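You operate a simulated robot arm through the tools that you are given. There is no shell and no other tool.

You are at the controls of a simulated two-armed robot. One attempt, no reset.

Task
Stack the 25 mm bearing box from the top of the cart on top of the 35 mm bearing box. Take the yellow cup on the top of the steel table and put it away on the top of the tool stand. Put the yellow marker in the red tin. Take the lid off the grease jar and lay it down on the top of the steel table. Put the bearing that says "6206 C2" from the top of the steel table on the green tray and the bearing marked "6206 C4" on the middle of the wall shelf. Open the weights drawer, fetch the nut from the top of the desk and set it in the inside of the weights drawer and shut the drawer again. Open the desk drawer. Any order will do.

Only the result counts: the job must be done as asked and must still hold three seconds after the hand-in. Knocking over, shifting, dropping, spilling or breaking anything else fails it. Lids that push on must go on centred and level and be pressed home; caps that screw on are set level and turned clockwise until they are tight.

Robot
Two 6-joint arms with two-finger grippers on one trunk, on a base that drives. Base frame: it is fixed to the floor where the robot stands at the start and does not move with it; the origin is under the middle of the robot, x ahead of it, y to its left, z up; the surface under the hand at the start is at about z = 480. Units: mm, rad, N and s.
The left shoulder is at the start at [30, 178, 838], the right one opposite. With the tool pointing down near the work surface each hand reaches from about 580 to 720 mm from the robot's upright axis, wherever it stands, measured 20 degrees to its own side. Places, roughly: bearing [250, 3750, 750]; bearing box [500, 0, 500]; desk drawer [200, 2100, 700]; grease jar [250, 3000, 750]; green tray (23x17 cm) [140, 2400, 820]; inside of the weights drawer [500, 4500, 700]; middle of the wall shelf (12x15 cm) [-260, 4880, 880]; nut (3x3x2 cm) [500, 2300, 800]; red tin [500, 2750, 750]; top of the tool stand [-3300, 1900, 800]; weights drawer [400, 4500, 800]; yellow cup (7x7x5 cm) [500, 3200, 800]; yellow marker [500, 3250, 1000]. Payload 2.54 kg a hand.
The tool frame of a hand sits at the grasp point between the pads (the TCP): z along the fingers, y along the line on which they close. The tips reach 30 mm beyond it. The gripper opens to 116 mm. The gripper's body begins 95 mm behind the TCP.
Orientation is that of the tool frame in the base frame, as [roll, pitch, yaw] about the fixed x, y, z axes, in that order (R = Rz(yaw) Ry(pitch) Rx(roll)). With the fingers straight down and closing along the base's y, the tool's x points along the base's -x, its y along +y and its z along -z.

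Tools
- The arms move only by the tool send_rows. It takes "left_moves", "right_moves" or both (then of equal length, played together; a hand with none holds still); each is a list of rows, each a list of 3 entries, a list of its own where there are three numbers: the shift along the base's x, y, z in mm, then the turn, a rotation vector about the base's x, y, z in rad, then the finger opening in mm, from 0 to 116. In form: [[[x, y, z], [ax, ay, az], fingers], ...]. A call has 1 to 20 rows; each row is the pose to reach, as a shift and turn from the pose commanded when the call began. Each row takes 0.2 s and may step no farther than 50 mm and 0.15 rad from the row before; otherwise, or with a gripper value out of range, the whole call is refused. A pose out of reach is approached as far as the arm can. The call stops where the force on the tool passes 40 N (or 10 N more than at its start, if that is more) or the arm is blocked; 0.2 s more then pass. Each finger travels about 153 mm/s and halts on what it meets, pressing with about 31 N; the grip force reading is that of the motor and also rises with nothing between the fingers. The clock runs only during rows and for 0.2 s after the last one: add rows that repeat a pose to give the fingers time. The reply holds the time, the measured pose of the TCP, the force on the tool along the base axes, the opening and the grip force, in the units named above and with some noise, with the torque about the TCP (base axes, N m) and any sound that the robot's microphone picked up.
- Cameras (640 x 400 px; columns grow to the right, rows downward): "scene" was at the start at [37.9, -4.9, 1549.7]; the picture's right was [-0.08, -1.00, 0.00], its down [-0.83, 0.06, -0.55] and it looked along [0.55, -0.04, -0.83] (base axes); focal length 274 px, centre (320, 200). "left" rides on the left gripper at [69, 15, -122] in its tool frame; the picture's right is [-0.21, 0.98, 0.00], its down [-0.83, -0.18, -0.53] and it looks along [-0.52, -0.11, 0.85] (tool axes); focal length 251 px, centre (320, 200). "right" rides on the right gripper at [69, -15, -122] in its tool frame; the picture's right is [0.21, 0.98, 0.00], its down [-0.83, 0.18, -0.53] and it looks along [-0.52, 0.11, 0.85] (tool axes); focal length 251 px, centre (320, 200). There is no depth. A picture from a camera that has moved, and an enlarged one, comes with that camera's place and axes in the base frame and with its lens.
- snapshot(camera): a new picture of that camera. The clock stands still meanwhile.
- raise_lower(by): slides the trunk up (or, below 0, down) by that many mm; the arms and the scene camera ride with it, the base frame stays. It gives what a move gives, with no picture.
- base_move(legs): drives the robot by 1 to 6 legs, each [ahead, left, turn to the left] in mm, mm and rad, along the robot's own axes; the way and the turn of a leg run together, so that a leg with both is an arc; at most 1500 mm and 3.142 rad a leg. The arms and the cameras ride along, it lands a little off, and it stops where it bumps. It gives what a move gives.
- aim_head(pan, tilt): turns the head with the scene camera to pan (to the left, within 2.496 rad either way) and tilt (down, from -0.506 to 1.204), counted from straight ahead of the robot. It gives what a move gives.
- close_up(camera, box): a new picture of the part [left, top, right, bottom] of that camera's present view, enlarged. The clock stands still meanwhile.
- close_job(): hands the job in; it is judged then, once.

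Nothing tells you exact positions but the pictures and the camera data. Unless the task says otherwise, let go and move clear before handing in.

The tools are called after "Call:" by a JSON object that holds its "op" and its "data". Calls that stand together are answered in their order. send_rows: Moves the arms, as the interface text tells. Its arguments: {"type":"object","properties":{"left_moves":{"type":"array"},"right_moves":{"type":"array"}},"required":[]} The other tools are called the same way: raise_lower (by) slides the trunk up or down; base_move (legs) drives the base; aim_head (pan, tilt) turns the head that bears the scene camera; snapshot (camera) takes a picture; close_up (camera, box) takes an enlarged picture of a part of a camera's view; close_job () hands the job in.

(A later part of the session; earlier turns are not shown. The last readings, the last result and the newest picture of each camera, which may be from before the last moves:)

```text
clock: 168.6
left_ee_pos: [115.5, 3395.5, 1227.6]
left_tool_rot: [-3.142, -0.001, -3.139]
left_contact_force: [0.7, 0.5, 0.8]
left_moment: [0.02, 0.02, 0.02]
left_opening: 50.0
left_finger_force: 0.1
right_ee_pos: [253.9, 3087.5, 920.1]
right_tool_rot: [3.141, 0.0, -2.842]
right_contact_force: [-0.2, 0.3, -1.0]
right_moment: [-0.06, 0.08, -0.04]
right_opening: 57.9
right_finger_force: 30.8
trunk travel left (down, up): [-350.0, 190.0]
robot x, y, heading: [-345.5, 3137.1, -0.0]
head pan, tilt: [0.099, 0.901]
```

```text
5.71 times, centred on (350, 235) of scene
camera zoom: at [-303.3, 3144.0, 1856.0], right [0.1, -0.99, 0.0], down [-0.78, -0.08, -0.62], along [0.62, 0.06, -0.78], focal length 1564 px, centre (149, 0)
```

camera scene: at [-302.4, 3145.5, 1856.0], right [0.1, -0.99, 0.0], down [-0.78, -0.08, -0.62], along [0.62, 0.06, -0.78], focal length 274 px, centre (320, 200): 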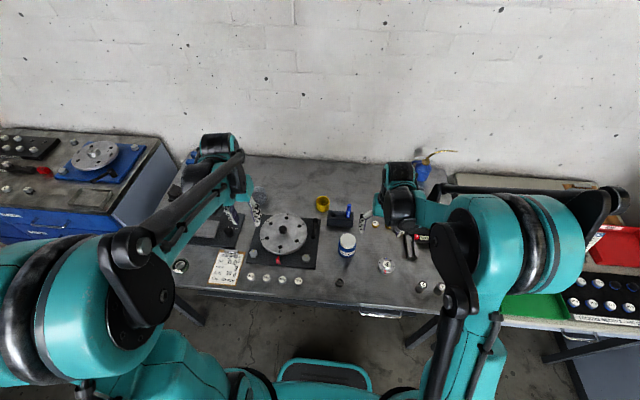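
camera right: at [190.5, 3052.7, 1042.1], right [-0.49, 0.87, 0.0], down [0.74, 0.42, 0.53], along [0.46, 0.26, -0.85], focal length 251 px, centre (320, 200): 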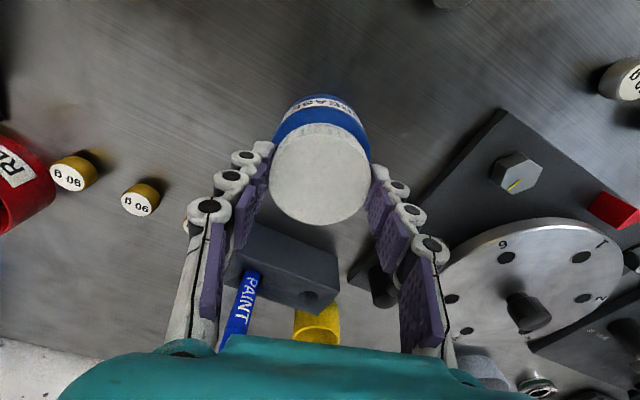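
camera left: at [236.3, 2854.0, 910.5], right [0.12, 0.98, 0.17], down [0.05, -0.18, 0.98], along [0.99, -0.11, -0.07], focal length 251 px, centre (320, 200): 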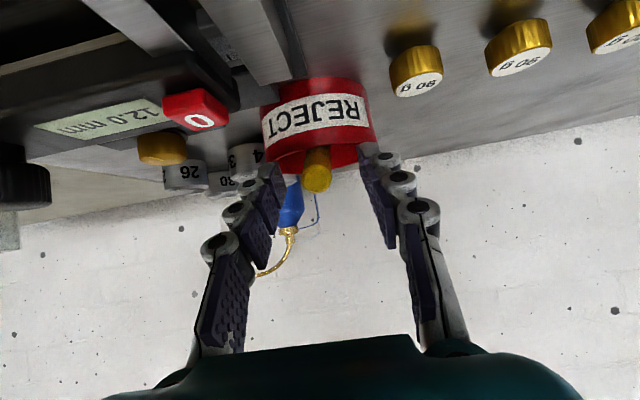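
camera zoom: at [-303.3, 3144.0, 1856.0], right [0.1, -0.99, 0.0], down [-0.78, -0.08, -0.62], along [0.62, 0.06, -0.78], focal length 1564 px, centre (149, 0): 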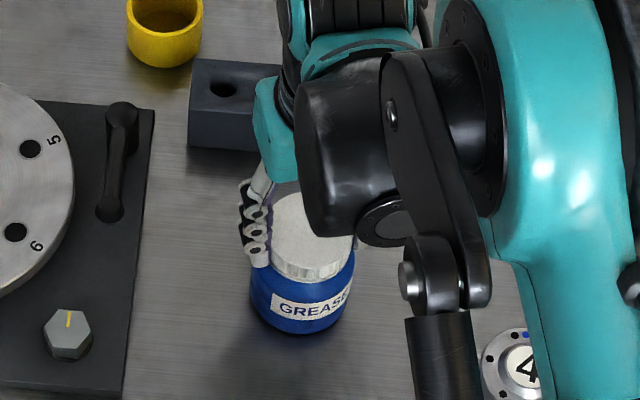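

The jar turned with the lid. I test whether the lid simply pulls off by lifting a few millimetres.

Call:
{"op": "send_rows", "data": {"right_moves": [[[0, 0, 2], [0, 0, 0], 50], [[0, 0, 4], [0, 0, 0], 50], [[0, 0, 7], [0, 0, 0], 50], [[0, 0, 7], [0, 0, 0], 50]]}}

Call:
{"op": "close_up", "data": {"camera": "scene", "box": [310, 200, 390, 270]}}

Call:
{"op": "close_up", "data": {"camera": "right", "box": [250, 70, 390, 240]}}

```text
clock: 169.6
left_ee_pos: [115.3, 3396.0, 1227.2]
left_tool_rot: [-3.14, -0.002, -3.141]
left_contact_force: [0.5, 0.0, -0.4]
left_moment: [-0.01, -0.02, -0.05]
left_opening: 49.9
left_finger_force: 0.1
right_ee_pos: [253.9, 3086.9, 926.1]
right_tool_rot: [3.141, 0.0, -2.843]
right_contact_force: [1.0, -0.7, -3.0]
right_moment: [0.06, 0.0, -0.04]
right_opening: 57.8
right_finger_force: 31.2
trunk travel left (down, up): [-350.0, 190.0]
robot x, y, heading: [-348.5, 3137.9, 0.001]
head pan, tilt: [0.099, 0.901]
```

```text
5.71 times, centred on (350, 235) of scene
camera zoom: at [-302.8, 3144.0, 1856.0], right [0.1, -0.99, 0.0], down [-0.78, -0.08, -0.62], along [0.62, 0.06, -0.78], focal length 1564 px, centre (149, 0)
```

zoom: 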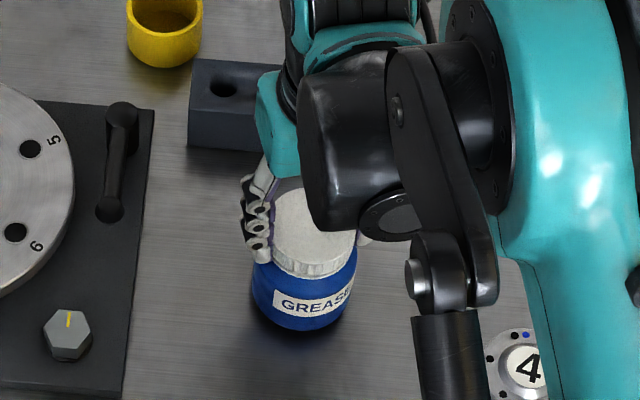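

```text
2.35 times, centred on (320, 155) of right
camera zoom: at [190.0, 3051.7, 1049.2], right [-0.49, 0.87, 0.0], down [0.74, 0.42, 0.53], along [0.46, 0.26, -0.85], focal length 592 px, centre (320, 306)
```

zoom: 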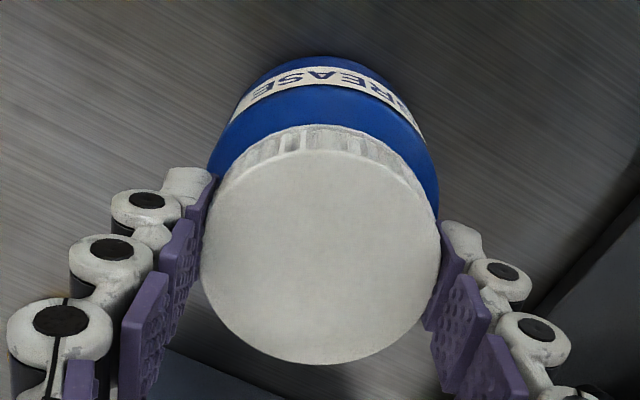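

The jar (≈3 N) lifts with its lid, so it's a screw lid. I set it down again, and try pressing down to hold the jar by table friction while turning.

Call:
{"op": "send_rows", "data": {"right_moves": [[[0, 0, -3], [0, 0, 0], 50], [[0, 0, -6], [0, 0, 0], 50], [[0, 0, -8], [0, 0, 0], 50], [[0, 0, -10], [0, 0, 0], 50], [[0, 0, -12], [0, 0, 0], 50]]}}

```text
clock: 170.8
left_ee_pos: [112.9, 3396.4, 1229.2]
left_tool_rot: [-3.137, 0.0, -3.139]
left_contact_force: [0.8, 0.5, 0.0]
left_moment: [-0.01, -0.02, 0.01]
left_opening: 50.2
left_finger_force: 0.1
right_ee_pos: [254.3, 3087.7, 916.2]
right_tool_rot: [3.141, 0.002, -2.843]
right_contact_force: [1.2, 2.2, 26.7]
right_moment: [0.04, -0.03, -0.16]
right_opening: 58.5
right_finger_force: 31.3
trunk travel left (down, up): [-350.0, 190.0]
robot x, y, heading: [-344.2, 3135.8, -0.0]
head pan, tilt: [0.099, 0.901]
```

Pressing with about 27 N. Now I turn counter-clockwise 0.3 rad under that load.

Call:
{"op": "send_rows", "data": {"right_moves": [[[0, 0, 0], [0, 0, 0.08], 50], [[0, 0, 0], [0, 0, 0.16], 50], [[0, 0, 0], [0, 0, 0.24], 50], [[0, 0, 0], [0, 0, 0.3], 50]]}}

Call:
{"op": "close_up", "data": {"camera": "scene", "box": [310, 200, 390, 270]}}

Call:
{"op": "close_up", "data": {"camera": "right", "box": [250, 70, 390, 240]}}

```text
clock: 171.8
left_ee_pos: [114.3, 3396.0, 1226.8]
left_tool_rot: [-3.138, 0.0, -3.14]
left_contact_force: [-0.2, 0.3, 0.5]
left_moment: [0.03, 0.02, -0.02]
left_opening: 49.9
left_finger_force: 0.1
right_ee_pos: [251.9, 3089.4, 917.1]
right_tool_rot: [-3.141, 0.0, -2.542]
right_contact_force: [0.8, -1.1, 22.1]
right_moment: [0.0, -0.06, -0.15]
right_opening: 58.2
right_finger_force: 31.0
trunk travel left (down, up): [-350.0, 190.0]
robot x, y, heading: [-347.8, 3136.4, 0.002]
head pan, tilt: [0.099, 0.901]
```

```text
5.71 times, centred on (350, 235) of scene
camera zoom: at [-305.7, 3143.9, 1856.1], right [0.1, -0.99, 0.0], down [-0.78, -0.08, -0.62], along [0.62, 0.06, -0.78], focal length 1564 px, centre (149, 0)
```

zoom: 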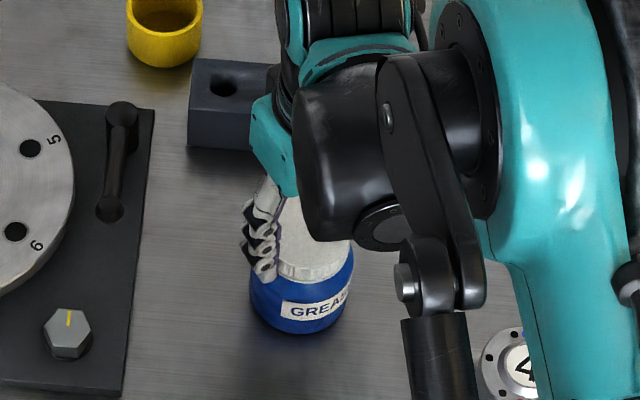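

```text
2.35 times, centred on (320, 155) of right
camera zoom: at [202.4, 3036.7, 1038.2], right [-0.73, 0.69, 0.0], down [0.58, 0.62, 0.53], along [0.37, 0.39, -0.85], focal length 592 px, centre (320, 306)
```

zoom: 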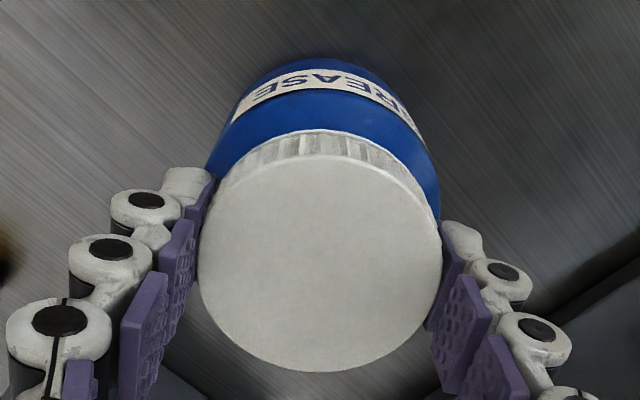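

The jar still turns along, so I need the left hand to hold its body. I release the lid, raise and turn the right hand clockwise for a long stroke, and meanwhile yaw the left hand by -90°.

Call:
{"op": "send_rows", "data": {"right_moves": [[[0, 0, 3], [0, 0, 0], 60], [[0, 0, 3], [0, 0, 0], 90], [[0, 0, 3], [0, 0, 0], 100], [[0, 0, 30], [0, 0, 0], 100], [[0, 0, 70], [0, 0, 0], 100], [[0, 0, 100], [0, 0, -0.1], 100], [[0, 0, 120], [0, 0, -0.24], 100], [[0, 0, 120], [0, 0, -0.38], 100], [[0, 0, 120], [0, 0, -0.52], 100], [[0, 0, 120], [0, 0, -0.66], 100], [[0, 0, 120], [0, 0, -0.8], 100], [[0, 0, 120], [0, 0, -0.94], 100], [[0, 0, 120], [0, 0, -1.08], 100], [[0, 0, 120], [0, 0, -1.2], 100]], "left_moves": [[[0, 0, 0], [0, 0, 0], 50], [[0, 0, 0], [0, 0, -0.1], 60], [[0, 0, 0], [0, 0, -0.23], 80], [[0, 0, 0], [0, 0, -0.36], 100], [[0, 0, 0], [0, 0, -0.49], 100], [[0, 0, 0], [0, 0, -0.62], 100], [[0, 0, 0], [0, 0, -0.75], 100], [[0, 0, 0], [0, 0, -0.88], 100], [[0, 0, 0], [0, 0, -1.01], 100], [[0, 0, 0], [0, 0, -1.14], 100], [[0, 0, 0], [0, 0, -1.27], 100], [[0, 0, 0], [0, 0, -1.4], 100], [[0, 0, 0], [0, 0, -1.5], 100], [[0, 0, 0], [0, 0, -1.571], 100]]}}

Call:
{"op": "snapshot", "data": {"camera": "scene"}}

Call:
{"op": "snapshot", "data": {"camera": "right"}}

Call:
{"op": "snapshot", "data": {"camera": "left"}}

```text
clock: 174.8
left_ee_pos: [116.3, 3394.7, 1225.6]
left_tool_rot: [-3.141, -0.002, 1.57]
left_contact_force: [0.0, -0.2, 0.4]
left_moment: [0.01, 0.01, 0.04]
left_opening: 100.1
left_finger_force: 0.0
right_ee_pos: [252.6, 3089.2, 1034.4]
right_tool_rot: [3.141, -0.002, 2.54]
right_contact_force: [-0.3, 0.1, -0.8]
right_moment: [-0.01, -0.01, 0.03]
right_opening: 99.6
right_finger_force: 0.0
trunk travel left (down, up): [-350.0, 190.0]
robot x, y, heading: [-346.8, 3137.8, -0.001]
head pan, tilt: [0.099, 0.901]
```

```text
taken
camera scene: at [-303.3, 3144.0, 1856.0], right [0.1, -0.99, 0.0], down [-0.78, -0.08, -0.62], along [0.62, 0.06, -0.78], focal length 274 px, centre (320, 200)
```

scene: 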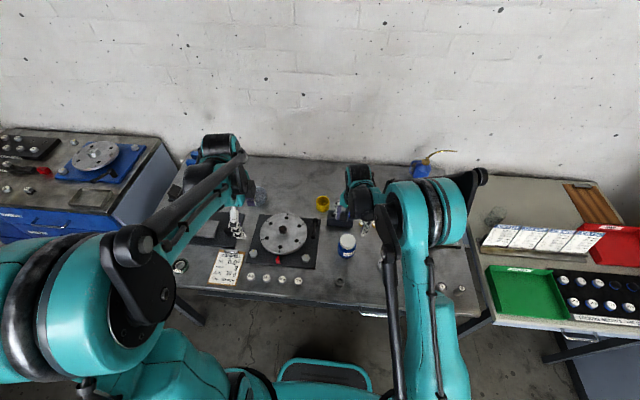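

```text
taken
camera right: at [185.9, 3115.0, 1157.7], right [0.38, 0.93, 0.0], down [0.78, -0.32, 0.53], along [0.49, -0.2, -0.85], focal length 251 px, centre (320, 200)
```

right: 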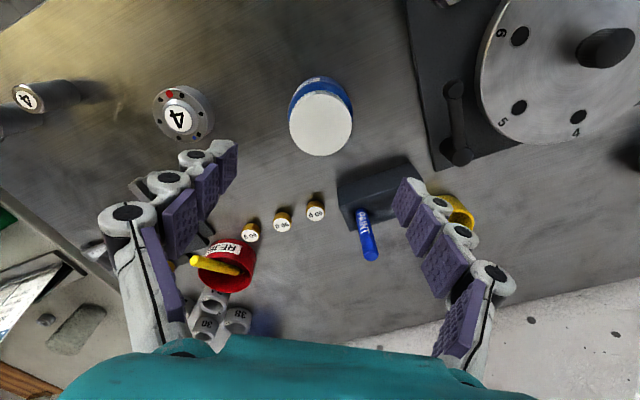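

```text
taken
camera left: at [130.8, 3463.4, 1347.7], right [0.98, -0.21, 0.0], down [-0.18, -0.83, 0.53], along [-0.12, -0.52, -0.85], focal length 251 px, centre (320, 200)
```

left: 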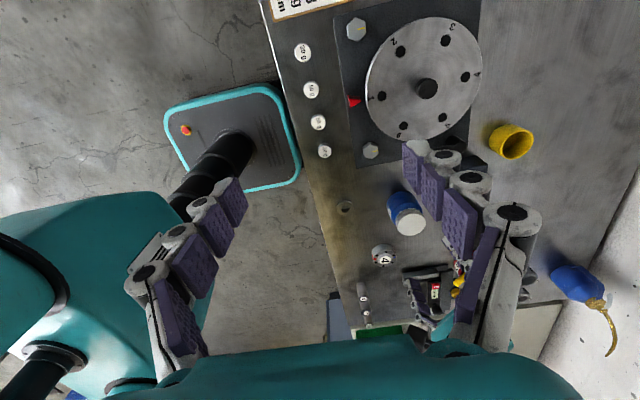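

The jar is directly under the right hand. I tilt the left hand 45° toward the jar while moving it to a staging pose up-left of it.

Call:
{"op": "send_rows", "data": {"left_moves": [[[17, -15, -20], [-0.1, 0, 0], 100], [[34, -30, -45], [-0.2, 0, 0], 100], [[51, -50, -72], [-0.3, 0, 0], 100], [[68, -70, -100], [-0.4, 0, 0], 100], [[85, -90, -130], [-0.5, 0, 0], 100], [[102, -110, -160], [-0.6, 0, 0], 100], [[119, -130, -190], [-0.7, 0, 0], 100], [[136, -150, -215], [-0.785, 0, 0], 100], [[136, -166, -241], [-0.785, 0, 0], 100], [[136, -166, -241], [-0.785, 0, 0], 100]]}}

Call:
{"op": "snapshot", "data": {"camera": "left"}}

Call:
{"op": "snapshot", "data": {"camera": "scene"}}

```text
clock: 177.0
left_ee_pos: [253.7, 3228.1, 983.0]
left_tool_rot: [-3.137, 0.785, 1.573]
left_contact_force: [1.6, 1.0, 0.4]
left_moment: [0.03, -0.02, 0.01]
left_opening: 99.9
left_finger_force: 0.1
right_ee_pos: [253.2, 3089.1, 1035.9]
right_tool_rot: [3.141, -0.001, 2.54]
right_contact_force: [-0.4, 0.7, 0.0]
right_moment: [0.01, 0.02, -0.01]
right_opening: 100.0
right_finger_force: 0.0
trunk travel left (down, up): [-350.0, 190.0]
robot x, y, heading: [-345.1, 3134.0, -0.001]
head pan, tilt: [0.099, 0.901]
```

```text
taken
camera left: at [267.4, 3362.8, 1020.3], right [0.98, -0.15, 0.15], down [-0.18, -0.21, 0.96], along [-0.12, -0.97, -0.23], focal length 251 px, centre (320, 200)
```

left: 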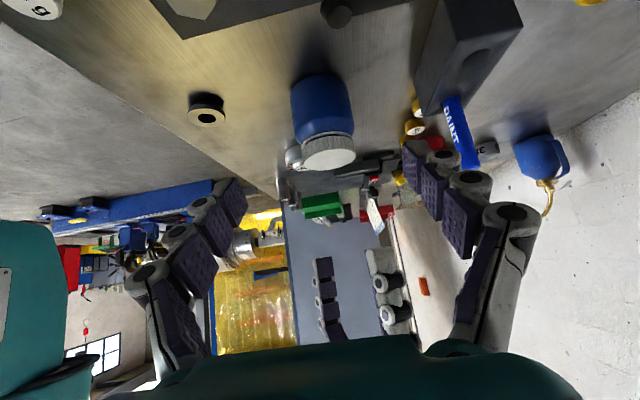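

```text
taken
camera scene: at [-303.3, 3144.5, 1856.1], right [0.1, -0.99, 0.0], down [-0.78, -0.08, -0.62], along [0.62, 0.06, -0.78], focal length 274 px, centre (320, 200)
```

scene: 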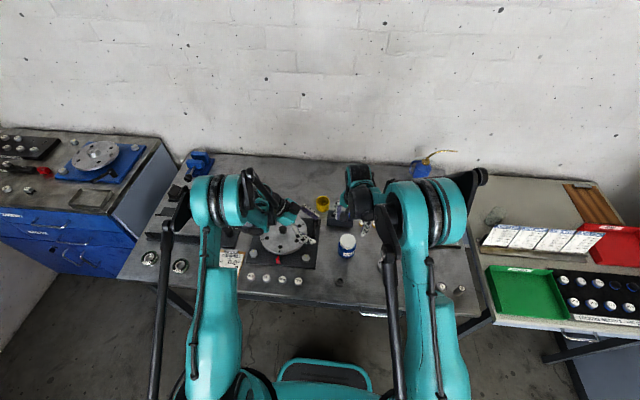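

The tilt pose works and the jar is on the tool axis. I advance along the axis toward the jar body.

Call:
{"op": "send_rows", "data": {"left_moves": [[[-1, -28, -28], [0, 0, 0], 100], [[-1, -56, -56], [0, 0, 0], 100], [[-1, -84, -84], [0, 0, 0], 100], [[-1, -105, -105], [0, 0, 0], 100], [[-1, -105, -105], [0, 0, 0], 100]]}}

Call:
{"op": "snapshot", "data": {"camera": "left"}}

Call:
{"op": "close_up", "data": {"camera": "scene", "box": [270, 190, 410, 290]}}

```text
clock: 178.2
left_ee_pos: [251.9, 3125.7, 879.3]
left_tool_rot: [-3.139, 0.784, 1.572]
left_contact_force: [0.0, -0.8, -0.1]
left_moment: [0.01, -0.01, 0.0]
left_opening: 99.9
left_finger_force: 0.1
right_ee_pos: [253.2, 3089.0, 1035.6]
right_tool_rot: [3.141, -0.001, 2.54]
right_contact_force: [-0.3, 0.2, 0.0]
right_moment: [0.01, -0.03, 0.01]
right_opening: 99.9
right_finger_force: 0.0
trunk travel left (down, up): [-350.0, 190.0]
robot x, y, heading: [-344.1, 3132.6, 0.005]
head pan, tilt: [0.099, 0.901]
```

```text
taken
camera left: at [266.4, 3259.9, 916.9], right [0.98, -0.15, 0.15], down [-0.18, -0.21, 0.96], along [-0.11, -0.97, -0.23], focal length 251 px, centre (320, 200)
```

left: 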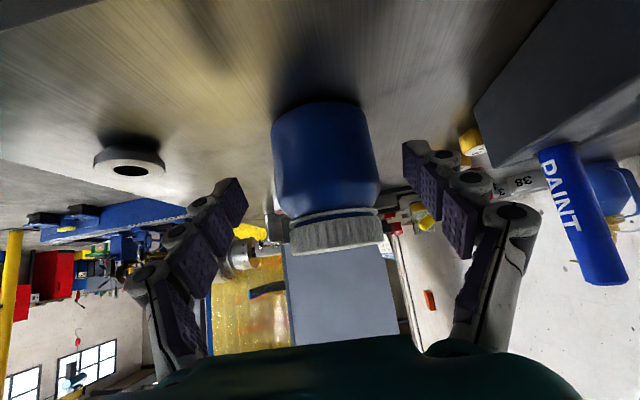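

```text
4.00 times, centred on (340, 240) of scene
camera zoom: at [-303.4, 3144.3, 1856.1], right [0.1, -0.99, 0.0], down [-0.78, -0.08, -0.62], along [0.62, 0.06, -0.78], focal length 1095 px, centre (240, 40)
```

zoom: 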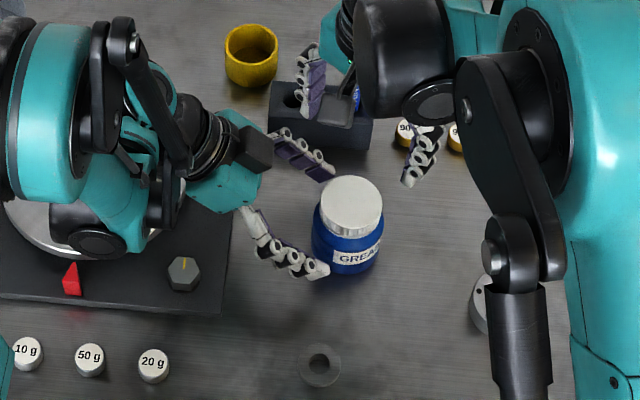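

Nicely framed. I advance the last stretch to TCP ≈ (254, 3089, 850) and close the left gripper on the jar body.

Call:
{"op": "send_rows", "data": {"left_moves": [[[1, -18, -16], [0, 0, 0], 100], [[2, -36, -29], [0, 0, 0], 100], [[2, -36, -29], [0, 0, 0], 90], [[2, -36, -29], [0, 0, 0], 80], [[2, -36, -29], [0, 0, 0], 65], [[2, -36, -29], [0, 0, 0], 60], [[2, -36, -29], [0, 0, 0], 60]]}}

Call:
{"op": "snapshot", "data": {"camera": "left"}}

Call:
{"op": "close_up", "data": {"camera": "scene", "box": [270, 190, 410, 290]}}

Call:
{"op": "snapshot", "data": {"camera": "right"}}

```text
clock: 179.8
left_ee_pos: [249.4, 3090.5, 862.4]
left_tool_rot: [-3.141, 0.785, 1.573]
left_contact_force: [1.1, -0.7, -0.1]
left_moment: [0.01, 0.05, 0.02]
left_opening: 70.1
left_finger_force: 31.3
left hand out of reach, approached as far as the arm can: row 2, 3, 4, 5, 6, 7
right_ee_pos: [253.3, 3089.0, 1035.2]
right_tool_rot: [3.142, 0.0, 2.541]
right_contact_force: [0.7, -0.6, 0.6]
right_moment: [0.01, -0.04, 0.0]
right_opening: 99.9
right_finger_force: 0.1
trunk travel left (down, up): [-350.0, 190.0]
robot x, y, heading: [-348.7, 3135.8, 0.002]
head pan, tilt: [0.099, 0.901]
```

```text
taken
camera left: at [264.2, 3225.3, 900.2], right [0.98, -0.15, 0.15], down [-0.18, -0.21, 0.96], along [-0.11, -0.97, -0.23], focal length 251 px, centre (320, 200)
```

left: 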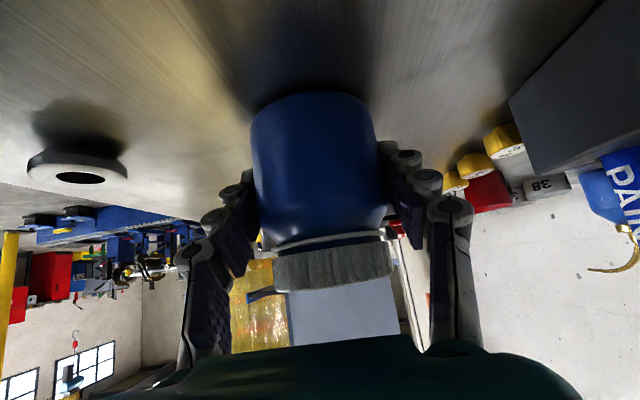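

```text
4.00 times, centred on (340, 240) of scene
camera zoom: at [-303.0, 3143.9, 1856.0], right [0.1, -0.99, 0.0], down [-0.78, -0.08, -0.62], along [0.62, 0.06, -0.78], focal length 1095 px, centre (240, 40)
```

zoom: 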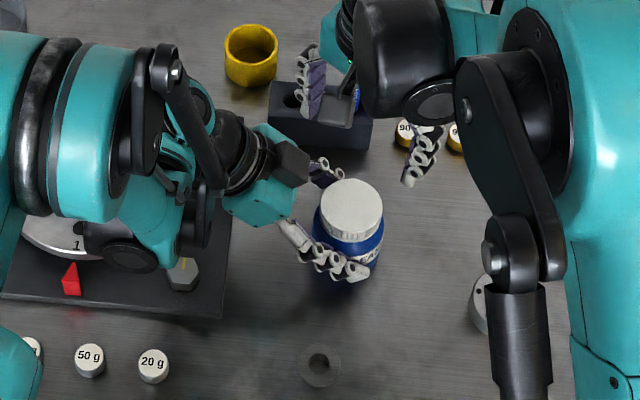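

```text
taken
camera right: at [186.1, 3114.8, 1157.6], right [0.38, 0.93, 0.0], down [0.78, -0.32, 0.53], along [0.49, -0.2, -0.85], focal length 251 px, centre (320, 200)
```

right: 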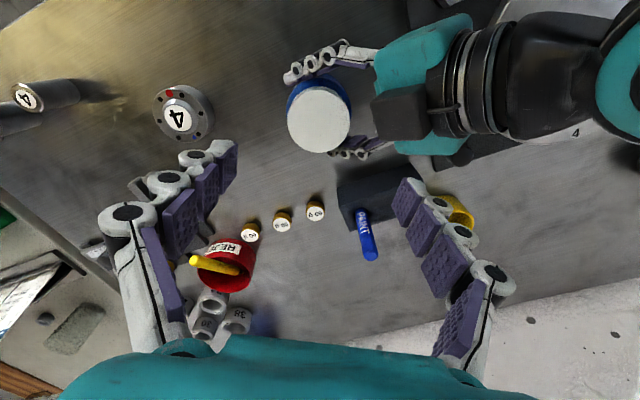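

Left holds the jar body (70 mm) at its reach limit, TCP (249, 3090, 862). I zoom in the right view to re-locate the lid.

Call:
{"op": "close_up", "data": {"camera": "right", "box": [270, 60, 370, 180]}}

Call:
{"op": "close_up", "data": {"camera": "scene", "box": [340, 220, 375, 265]}}

```text
3.33 times, centred on (320, 120) of right
camera zoom: at [186.1, 3114.8, 1157.6], right [0.38, 0.93, 0.0], down [0.78, -0.32, 0.53], along [0.49, -0.2, -0.85], focal length 838 px, centre (320, 467)
```

zoom: 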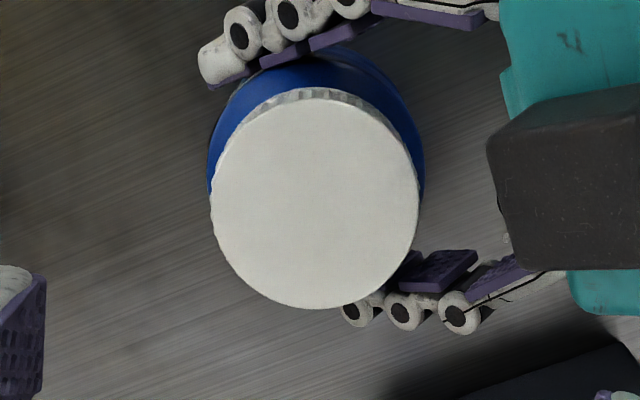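

```text
8.89 times, centred on (358, 242) of scene
camera zoom: at [-303.0, 3143.9, 1856.0], right [0.1, -0.99, 0.0], down [-0.78, -0.08, -0.62], along [0.62, 0.06, -0.78], focal length 2432 px, centre (-13, -178)
```

zoom: 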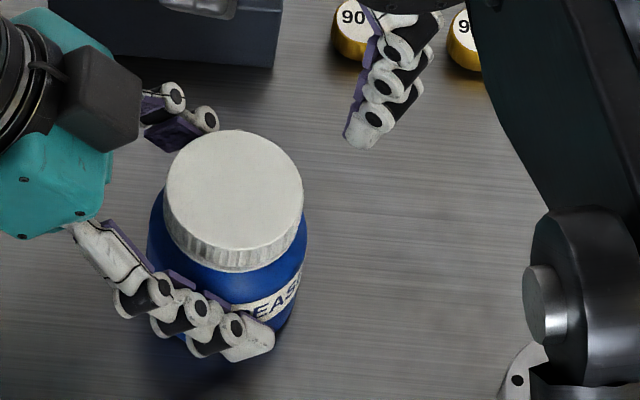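

The left palm housing sits close on the +y side, and its fingers are a bit high. I open the left slightly, lower the trunk 11 mm, and re-grip lower on the jar body.

Call:
{"op": "send_rows", "data": {"left_moves": [[[0, 0, 0], [0, 0, 0], 80], [[0, 0, 0], [0, 0, 0], 88], [[0, 0, 0], [0, 0, 0], 88]]}}

Call:
{"op": "raise_lower", "data": {"by": -11}}

Call:
{"op": "send_rows", "data": {"left_moves": [[[0, 0, 0], [0, 0, 0], 80], [[0, 0, 0], [0, 0, 0], 60], [[0, 0, 0], [0, 0, 0], 60], [[0, 0, 0], [0, 0, 0], 60], [[0, 0, 0], [0, 0, 0], 60], [[0, 0, 0], [0, 0, 0], 60], [[0, 0, 0], [0, 0, 0], 60], [[0, 0, 0], [0, 0, 0], 60]], "right_moves": [[[-2, 1, 0], [0, 0, -0.1], 100], [[-4, 1, 0], [0, 0, -0.2], 100], [[-4, 1, 0], [0, 0, -0.3], 100], [[-4, 1, 0], [0, 0, -0.4], 100], [[-4, 1, 0], [0, 0, -0.5], 90], [[-4, 1, 0], [0, 0, -0.6], 80], [[-4, 1, 0], [0, 0, -0.7], 74], [[-4, 1, 0], [0, 0, -0.77], 74]]}}

Call:
{"op": "snapshot", "data": {"camera": "right"}}

Call:
{"op": "close_up", "data": {"camera": "scene", "box": [330, 210, 390, 270]}}

```text
clock: 180.6
left_ee_pos: [250.1, 3091.0, 863.0]
left_tool_rot: [-3.139, 0.783, 1.573]
left_contact_force: [0.0, -0.1, 0.2]
left_moment: [0.04, 0.01, 0.02]
left_opening: 87.6
left_finger_force: 0.0
right_ee_pos: [253.1, 3089.3, 1035.5]
right_tool_rot: [-3.14, -0.001, 2.541]
right_contact_force: [-0.3, 0.4, -0.3]
right_moment: [0.02, 0.0, 0.03]
right_opening: 99.9
right_finger_force: 0.1
trunk travel left (down, up): [-350.0, 190.0]
robot x, y, heading: [-346.9, 3135.2, 0.004]
head pan, tilt: [0.099, 0.901]
```

```text
clock: 181.2
left_ee_pos: [249.0, 3091.0, 851.5]
left_tool_rot: [-3.138, 0.783, 1.573]
left_contact_force: [0.2, 0.0, -1.3]
left_moment: [0.01, -0.01, -0.03]
left_opening: 88.1
left_finger_force: 0.0
right_ee_pos: [253.7, 3088.8, 1025.1]
right_tool_rot: [3.14, 0.0, 2.541]
right_contact_force: [0.1, -0.1, 0.2]
right_moment: [0.0, -0.04, -0.01]
right_opening: 100.0
right_finger_force: 0.0
trunk travel left (down, up): [-339.0, 201.0]
robot x, y, heading: [-344.0, 3136.0, 0.001]
head pan, tilt: [0.099, 0.901]
```

```text
clock: 183.0
left_ee_pos: [250.0, 3090.6, 851.2]
left_tool_rot: [-3.141, 0.785, 1.573]
left_contact_force: [1.6, 0.9, 2.3]
left_moment: [0.01, 0.06, -0.03]
left_opening: 70.1
left_finger_force: 31.4
right_ee_pos: [250.2, 3090.6, 1024.3]
right_tool_rot: [3.141, 0.0, 1.769]
right_contact_force: [-0.4, 0.9, 0.3]
right_moment: [-0.03, -0.01, 0.0]
right_opening: 73.6
right_finger_force: 0.1
trunk travel left (down, up): [-339.0, 201.0]
robot x, y, heading: [-346.5, 3136.3, -0.0]
head pan, tilt: [0.099, 0.901]
```

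```text
taken
camera right: at [220.1, 3154.4, 1147.2], right [0.92, 0.4, 0.0], down [0.34, -0.77, 0.53], along [0.21, -0.49, -0.85], focal length 251 px, centre (320, 200)
```

right: 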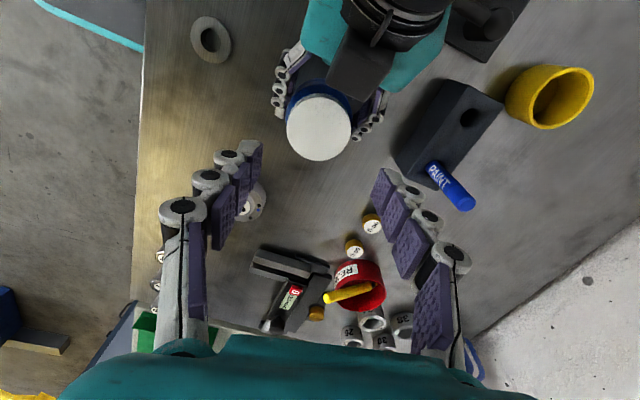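

```text
6.67 times, centred on (360, 240) of scene
camera zoom: at [-303.1, 3144.1, 1845.0], right [0.1, -0.99, 0.0], down [-0.78, -0.08, -0.62], along [0.62, 0.06, -0.78], focal length 1824 px, centre (53, -67)
```

zoom: 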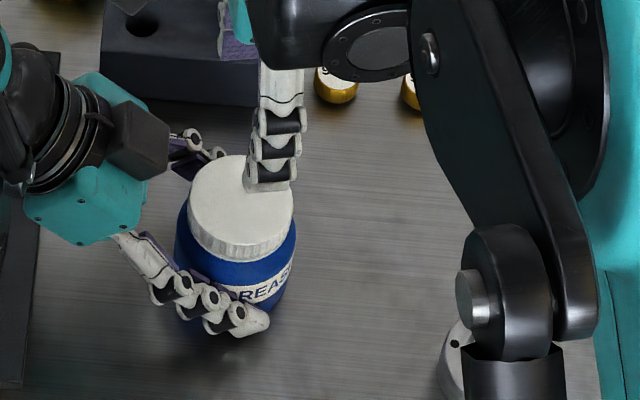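

The right hand is centred over the lid. I turn it to close along x and descend so the fingertips just overlap the lid (tips at z≈890).

Call:
{"op": "send_rows", "data": {"right_moves": [[[0, 0, -20], [0, 0, -0.1], 72], [[0, 0, -50], [0, 0, -0.2], 70], [[0, 0, -75], [0, 0, -0.2], 70], [[0, 0, -95], [0, 0, -0.2], 70], [[0, 0, -104], [0, 0, -0.2], 70], [[0, 0, -104], [0, 0, -0.2], 70]]}}

Call:
{"op": "snapshot", "data": {"camera": "right"}}

Call:
{"op": "close_up", "data": {"camera": "scene", "box": [330, 210, 390, 270]}}

Call:
{"op": "snapshot", "data": {"camera": "left"}}

```text
clock: 184.4
left_ee_pos: [248.9, 3091.3, 851.9]
left_tool_rot: [-3.14, 0.786, 1.572]
left_contact_force: [-1.4, 0.2, 0.6]
left_moment: [-0.04, 0.12, -0.06]
left_opening: 69.7
left_finger_force: 31.0
right_ee_pos: [248.5, 3089.5, 921.4]
right_tool_rot: [3.141, 0.0, 1.57]
right_contact_force: [0.3, -0.1, 1.4]
right_moment: [0.03, 0.0, 0.02]
right_opening: 69.9
right_finger_force: 0.0
trunk travel left (down, up): [-339.0, 201.0]
robot x, y, heading: [-344.8, 3133.2, -0.003]
head pan, tilt: [0.099, 0.901]
```

```text
taken
camera right: at [231.2, 3158.1, 1043.7], right [0.98, 0.21, 0.0], down [0.18, -0.83, 0.53], along [0.11, -0.52, -0.85], focal length 251 px, centre (320, 200)
```

right: 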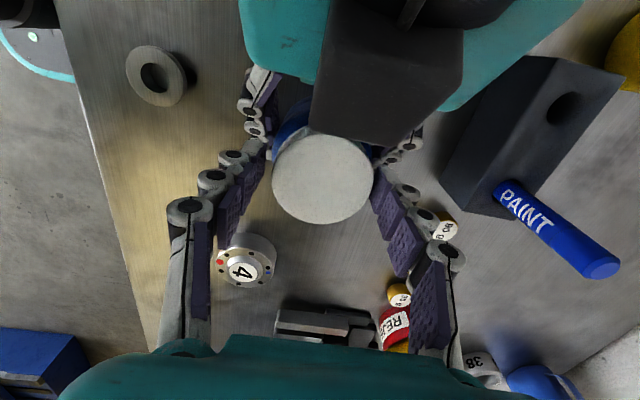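

```text
6.67 times, centred on (360, 240) of scene
camera zoom: at [-303.3, 3143.9, 1845.0], right [0.1, -0.99, 0.0], down [-0.78, -0.08, -0.62], along [0.62, 0.06, -0.78], focal length 1824 px, centre (53, -67)
```

zoom: 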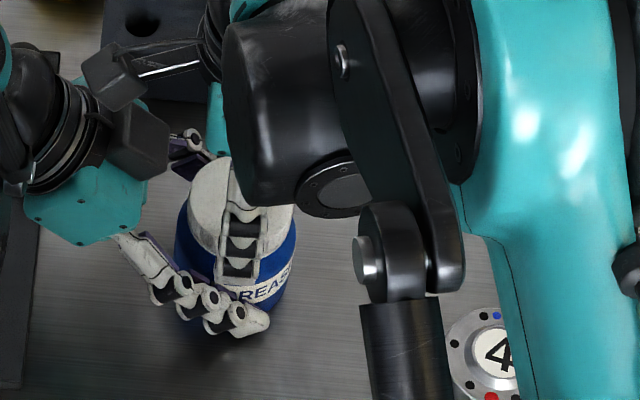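

```text
taken
camera left: at [264.1, 3225.2, 889.3], right [0.98, -0.15, 0.15], down [-0.18, -0.21, 0.96], along [-0.11, -0.97, -0.23], focal length 251 px, centre (320, 200)
```

left: 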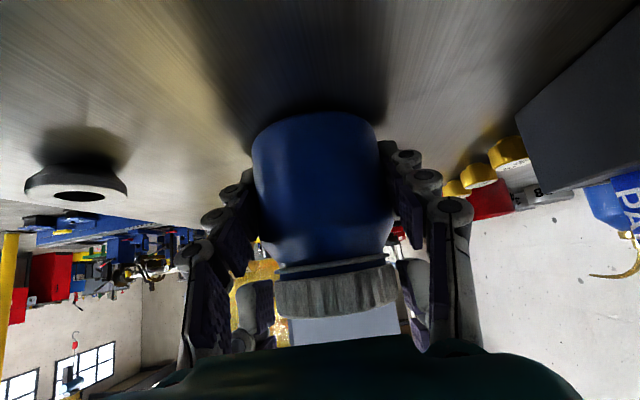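

Fingertips flank the lid. I grip it and turn counter-clockwise 0.75 rad while the left hand holds the jar.

Call:
{"op": "send_rows", "data": {"right_moves": [[[0, 0, 0], [0, 0, 0], 60], [[0, 0, 0], [0, 0, 0], 50], [[0, 0, 0], [0, 0, 0], 50], [[0, 0, 0], [0, 0, 0.08], 50], [[0, 0, 0], [0, 0, 0.16], 50], [[0, 0, 0], [0, 0, 0.24], 50], [[0, 0, 0], [0, 0, 0.32], 50], [[0, 0, 0], [0, 0, 0.4], 50]]}}

Call:
{"op": "snapshot", "data": {"camera": "left"}}

Call:
{"op": "close_up", "data": {"camera": "scene", "box": [330, 210, 390, 270]}}

```text
clock: 186.2
left_ee_pos: [248.4, 3091.1, 852.0]
left_tool_rot: [-3.141, 0.781, 1.574]
left_contact_force: [-12.3, -1.7, -8.8]
left_moment: [0.05, -0.38, 0.04]
left_opening: 69.8
left_finger_force: 31.2
right_ee_pos: [248.2, 3090.3, 919.8]
right_tool_rot: [3.141, 0.001, 1.973]
right_contact_force: [13.5, 1.9, 20.3]
right_moment: [0.02, -0.26, -0.03]
right_opening: 58.7
right_finger_force: 30.7
trunk travel left (down, up): [-339.0, 201.0]
robot x, y, heading: [-346.7, 3134.5, -0.003]
head pan, tilt: [0.099, 0.901]
```

```text
taken
camera left: at [263.6, 3225.2, 889.4], right [0.98, -0.15, 0.15], down [-0.18, -0.21, 0.96], along [-0.12, -0.97, -0.23], focal length 251 px, centre (320, 200)
```

left: 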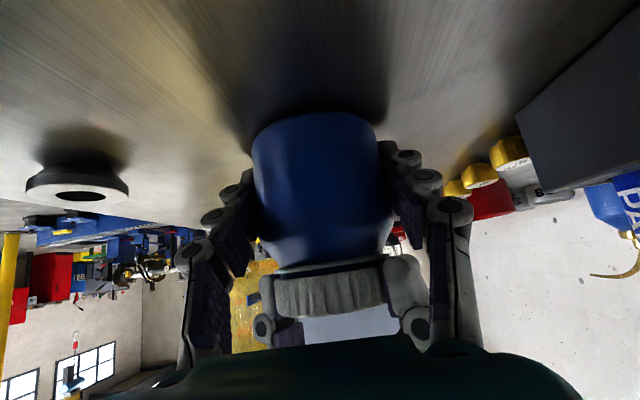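

```text
6.67 times, centred on (360, 240) of scene
camera zoom: at [-304.0, 3143.9, 1845.0], right [0.1, -0.99, 0.0], down [-0.78, -0.08, -0.62], along [0.62, 0.06, -0.78], focal length 1824 px, centre (53, -67)
```

zoom: 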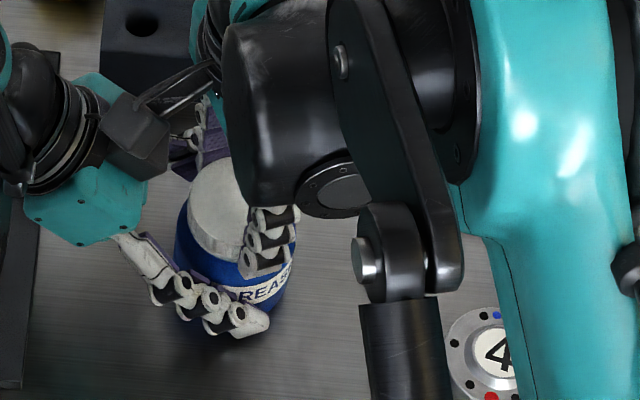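

The jar's label stayed put while the hand turned, so the lid is unscrewing (it pushes up ~20 N). I ease up 1 mm and continue the turn.

Call:
{"op": "send_rows", "data": {"right_moves": [[[0, 0, 0.7], [0, 0, 0], 50], [[0, 0, 1], [0, 0, 0.06], 50], [[0, 0, 1.2], [0, 0, 0.12], 50], [[0, 0, 1.4], [0, 0, 0.2], 50]]}}

```text
clock: 187.2
left_ee_pos: [249.7, 3090.0, 850.0]
left_tool_rot: [-3.141, 0.784, 1.573]
left_contact_force: [-4.6, 0.3, 2.3]
left_moment: [0.15, -0.27, 0.03]
left_opening: 69.6
left_finger_force: 30.7
right_ee_pos: [248.5, 3088.9, 921.6]
right_tool_rot: [3.141, 0.0, 2.17]
right_contact_force: [4.1, 0.8, -4.5]
right_moment: [-0.12, -0.09, -0.01]
right_opening: 58.3
right_finger_force: 31.5
trunk travel left (down, up): [-339.0, 201.0]
robot x, y, heading: [-342.8, 3136.9, 0.002]
head pan, tilt: [0.099, 0.901]
```

Forces are balanced now. I continue to turn by another 0.2 rad, then regrip.

Call:
{"op": "send_rows", "data": {"right_moves": [[[0, 0, 0.1], [0, 0, 0.06], 50], [[0, 0, 0.2], [0, 0, 0.12], 50], [[0, 0, 0.3], [0, 0, 0.2], 50], [[0, 0, 0.3], [0, 0, 0.2], 50]]}}

Call:
{"op": "snapshot", "data": {"camera": "left"}}

Call:
{"op": "snapshot", "data": {"camera": "right"}}

```text
clock: 188.2
left_ee_pos: [250.9, 3091.9, 851.7]
left_tool_rot: [-3.141, 0.785, 1.573]
left_contact_force: [6.8, 2.8, 11.2]
left_moment: [-0.07, 0.24, -0.01]
left_opening: 69.9
left_finger_force: 31.3
right_ee_pos: [249.3, 3088.6, 921.3]
right_tool_rot: [-3.14, 0.0, 2.373]
right_contact_force: [-5.3, -2.1, -14.5]
right_moment: [-0.08, 0.2, 0.01]
right_opening: 58.1
right_finger_force: 31.8
trunk travel left (down, up): [-339.0, 201.0]
robot x, y, heading: [-343.3, 3137.5, 0.002]
head pan, tilt: [0.099, 0.901]
```

```text
taken
camera left: at [264.6, 3225.4, 889.2], right [0.98, -0.15, 0.15], down [-0.18, -0.21, 0.96], along [-0.11, -0.97, -0.23], focal length 251 px, centre (320, 200)
```

left: 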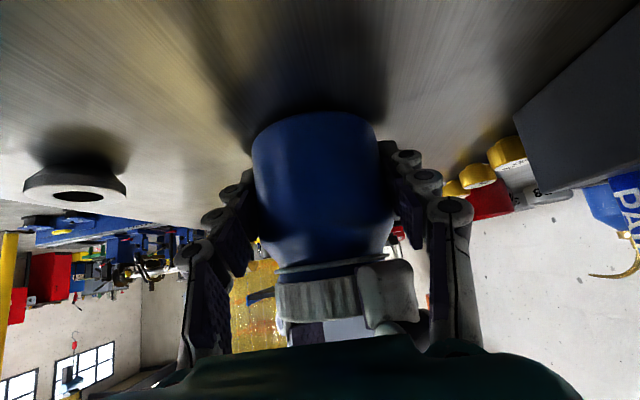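

```text
taken
camera right: at [187.5, 3126.3, 1044.2], right [0.53, 0.85, 0.0], down [0.72, -0.44, 0.53], along [0.45, -0.28, -0.85], focal length 251 px, centre (320, 200)
```

right: 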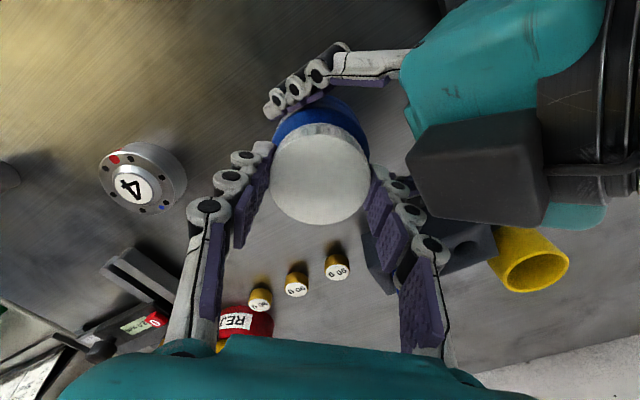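

0.8 rad done; now slight mutual pull. I open just enough, lift, turn back clockwise 1.1 rad, and come down for a second stroke.

Call:
{"op": "send_rows", "data": {"right_moves": [[[0, 0, -0.7], [0, 0, 0], 50], [[0, 0, -0.7], [0, 0, 0], 64], [[0, 0, -0.7], [0, 0, 0], 64], [[0, 0, 15], [0, 0, 0], 66], [[0, 0, 35], [0, 0, -0.1], 66], [[0, 0, 35], [0, 0, -0.24], 66], [[0, 0, 35], [0, 0, -0.38], 66], [[0, 0, 35], [0, 0, -0.52], 66], [[0, 0, 35], [0, 0, -0.66], 66], [[0, 0, 35], [0, 0, -0.8], 66], [[0, 0, 35], [0, 0, -0.94], 66], [[0, 0, 35], [0, 0, -1.05], 66], [[0, 0, 20], [0, 0, -1.05], 66], [[0, 0, 6], [0, 0, -1.05], 66], [[0, 0, 2], [0, 0, -1.05], 66], [[0, 0, 2], [0, 0, -1.05], 66]]}}

Call:
{"op": "snapshot", "data": {"camera": "right"}}

Call:
{"op": "snapshot", "data": {"camera": "left"}}

```text
clock: 191.6
left_ee_pos: [250.5, 3090.8, 851.2]
left_tool_rot: [-3.14, 0.784, 1.573]
left_contact_force: [0.3, 0.2, 0.3]
left_moment: [-0.01, 0.07, -0.03]
left_opening: 69.9
left_finger_force: 31.0
right_ee_pos: [250.2, 3089.8, 921.2]
right_tool_rot: [-3.141, 0.0, 1.32]
right_contact_force: [0.4, 0.0, 0.4]
right_moment: [0.01, 0.03, 0.0]
right_opening: 65.9
right_finger_force: 0.1
trunk travel left (down, up): [-339.0, 201.0]
robot x, y, heading: [-346.2, 3139.4, 0.001]
head pan, tilt: [0.099, 0.901]
```

```text
taken
camera right: at [250.8, 3160.1, 1044.3], right [1.0, -0.03, 0.0], down [-0.03, -0.84, 0.53], along [-0.02, -0.53, -0.85], focal length 251 px, centre (320, 200)
```

right: 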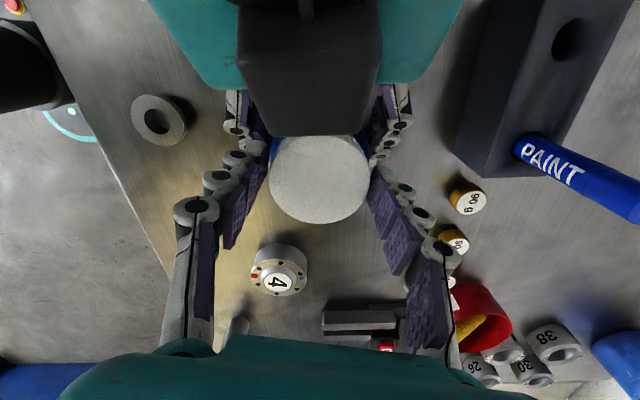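

```text
taken
camera left: at [264.2, 3225.3, 889.2], right [0.98, -0.15, 0.15], down [-0.18, -0.21, 0.96], along [-0.11, -0.97, -0.23], focal length 251 px, centre (320, 200)
```

left: 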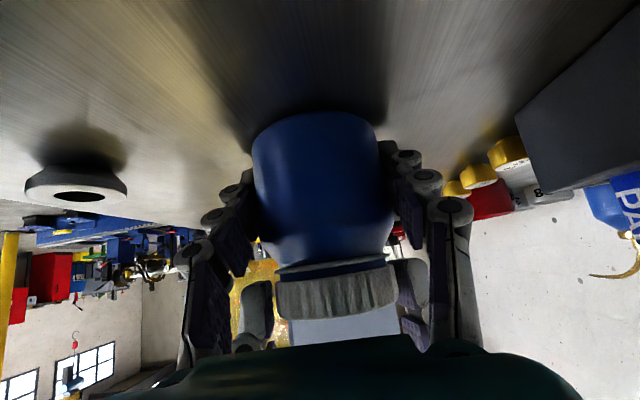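

The dark gap under the lid has grown, so it's coming up. Second stroke: grip and turn.

Call:
{"op": "send_rows", "data": {"right_moves": [[[0, 0, 0], [0, 0, 0], 55], [[0, 0, 0], [0, 0, 0], 50], [[0, 0, 0], [0, 0, 0], 50], [[0, 0, 0.2], [0, 0, 0.1], 50], [[0, 0, 0.4], [0, 0, 0.2], 50], [[0, 0, 0.6], [0, 0, 0.3], 50], [[0, 0, 0.8], [0, 0, 0.4], 50], [[0, 0, 0.9], [0, 0, 0.5], 50]]}}

```text
clock: 193.4
left_ee_pos: [250.0, 3091.5, 850.9]
left_tool_rot: [-3.14, 0.783, 1.575]
left_contact_force: [6.1, 0.8, 11.7]
left_moment: [-0.1, 0.3, 0.03]
left_opening: 70.2
left_finger_force: 30.8
right_ee_pos: [249.9, 3089.6, 923.3]
right_tool_rot: [-3.139, -0.001, 1.821]
right_contact_force: [-5.2, -1.7, -13.4]
right_moment: [-0.03, 0.18, -0.02]
right_opening: 58.2
right_finger_force: 30.8
trunk travel left (down, up): [-339.0, 201.0]
robot x, y, heading: [-350.4, 3136.6, 0.003]
head pan, tilt: [0.099, 0.901]
```

Call:
{"op": "send_rows", "data": {"right_moves": [[[0, 0, 0], [0, 0, 0.1], 50], [[0, 0, 0], [0, 0, 0.2], 50], [[0, 0, 0], [0, 0, 0.3], 50], [[0, 0, 0], [0, 0, 0.4], 50], [[0, 0, 0], [0, 0, 0.5], 50], [[0, 0, 0], [0, 0, 0.55], 50]]}}

Call:
{"op": "snapshot", "data": {"camera": "left"}}

```text
clock: 194.8
left_ee_pos: [250.2, 3090.8, 851.4]
left_tool_rot: [-3.139, 0.782, 1.573]
left_contact_force: [11.6, 3.6, 11.2]
left_moment: [-0.43, 0.19, 0.0]
left_opening: 70.0
left_finger_force: 31.5
right_ee_pos: [250.0, 3089.1, 925.3]
right_tool_rot: [-3.14, 0.0, 2.371]
right_contact_force: [-10.7, -3.7, -14.2]
right_moment: [0.2, 0.58, -0.01]
right_opening: 58.0
right_finger_force: 31.1
trunk travel left (down, up): [-339.0, 201.0]
robot x, y, heading: [-343.5, 3134.1, 0.003]
head pan, tilt: [0.099, 0.901]
```

```text
taken
camera left: at [264.3, 3225.5, 889.0], right [0.98, -0.15, 0.15], down [-0.18, -0.21, 0.96], along [-0.11, -0.97, -0.23], focal length 251 px, centre (320, 200)
```

left: 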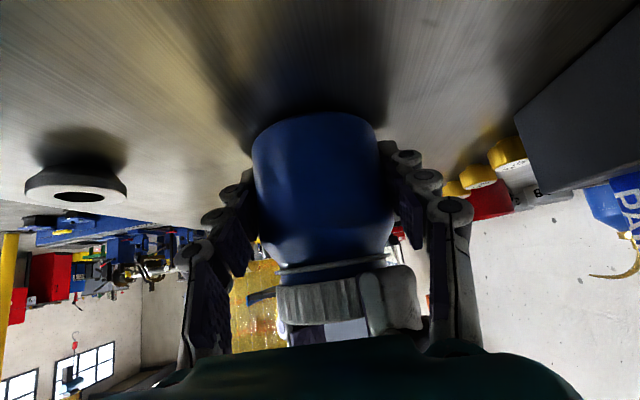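

The lid has visibly risen. I test by pulling up gently 3 mm.

Call:
{"op": "send_rows", "data": {"right_moves": [[[0, 0, 1], [0, 0, 0], 50], [[0, 0, 2], [0, 0, 0], 50], [[0, 0, 3], [0, 0, 0], 50], [[0, 0, 3], [0, 0, 0], 50]]}}

Call:
{"op": "snapshot", "data": {"camera": "left"}}

```text
clock: 195.8
left_ee_pos: [249.4, 3089.5, 851.5]
left_tool_rot: [-3.14, 0.783, 1.572]
left_contact_force: [10.4, -5.6, 19.4]
left_moment: [0.01, 0.23, -0.01]
left_opening: 69.9
left_finger_force: 30.9
right_ee_pos: [249.3, 3087.8, 926.3]
right_tool_rot: [3.141, -0.003, 2.37]
right_contact_force: [-10.4, 6.2, -21.9]
right_moment: [0.4, 0.6, -0.01]
right_opening: 57.7
right_finger_force: 30.9
trunk travel left (down, up): [-339.0, 201.0]
robot x, y, heading: [-347.5, 3135.5, 0.002]
head pan, tilt: [0.099, 0.901]
```

```text
taken
camera left: at [264.3, 3224.8, 889.2], right [0.98, -0.15, 0.15], down [-0.18, -0.21, 0.96], along [-0.11, -0.97, -0.23], focal length 251 px, centre (320, 200)
```

left: 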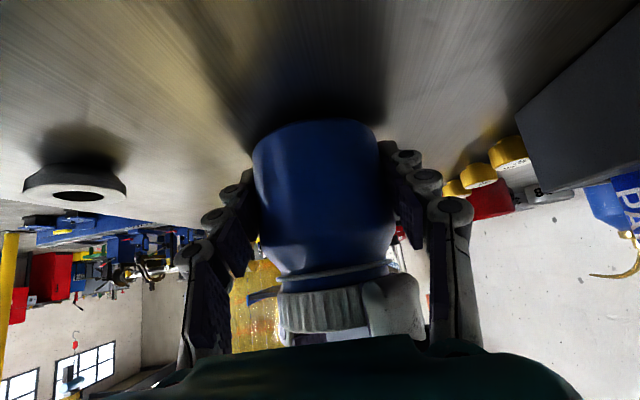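

Still threaded at 22 N. I ease back down and make another stroke with neutral vertical force.

Call:
{"op": "send_rows", "data": {"right_moves": [[[0, 0, -2], [0, 0, 0], 50], [[0, 0, -4], [0, 0, 0], 50], [[0, 0, -5], [0, 0, 0], 50], [[0, 0, -5], [0, 0, 0], 50]]}}

Call:
{"op": "snapshot", "data": {"camera": "left"}}

```text
clock: 196.8
left_ee_pos: [249.8, 3090.5, 849.8]
left_tool_rot: [-3.141, 0.781, 1.575]
left_contact_force: [13.4, -2.1, -23.5]
left_moment: [0.04, 0.52, 0.04]
left_opening: 69.7
left_finger_force: 31.3
right_ee_pos: [248.2, 3088.9, 922.6]
right_tool_rot: [-3.14, -0.001, 2.371]
right_contact_force: [-13.2, 3.0, 21.8]
right_moment: [0.21, 0.42, 0.01]
right_opening: 58.1
right_finger_force: 31.1
trunk travel left (down, up): [-339.0, 201.0]
robot x, y, heading: [-343.1, 3136.4, -0.002]
head pan, tilt: [0.099, 0.901]
```

```text
taken
camera left: at [264.3, 3225.9, 888.7], right [0.98, -0.15, 0.15], down [-0.18, -0.21, 0.96], along [-0.11, -0.97, -0.23], focal length 251 px, centre (320, 200)
```

left: 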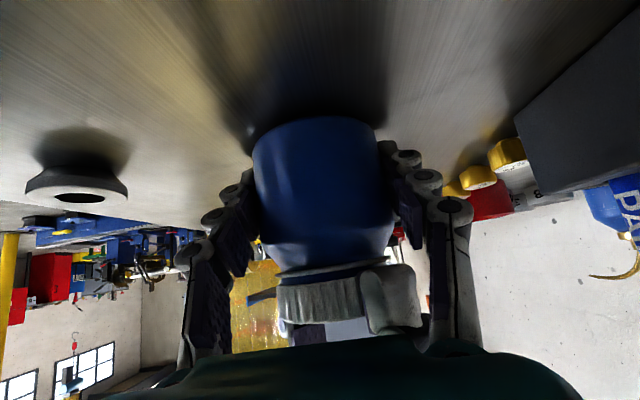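

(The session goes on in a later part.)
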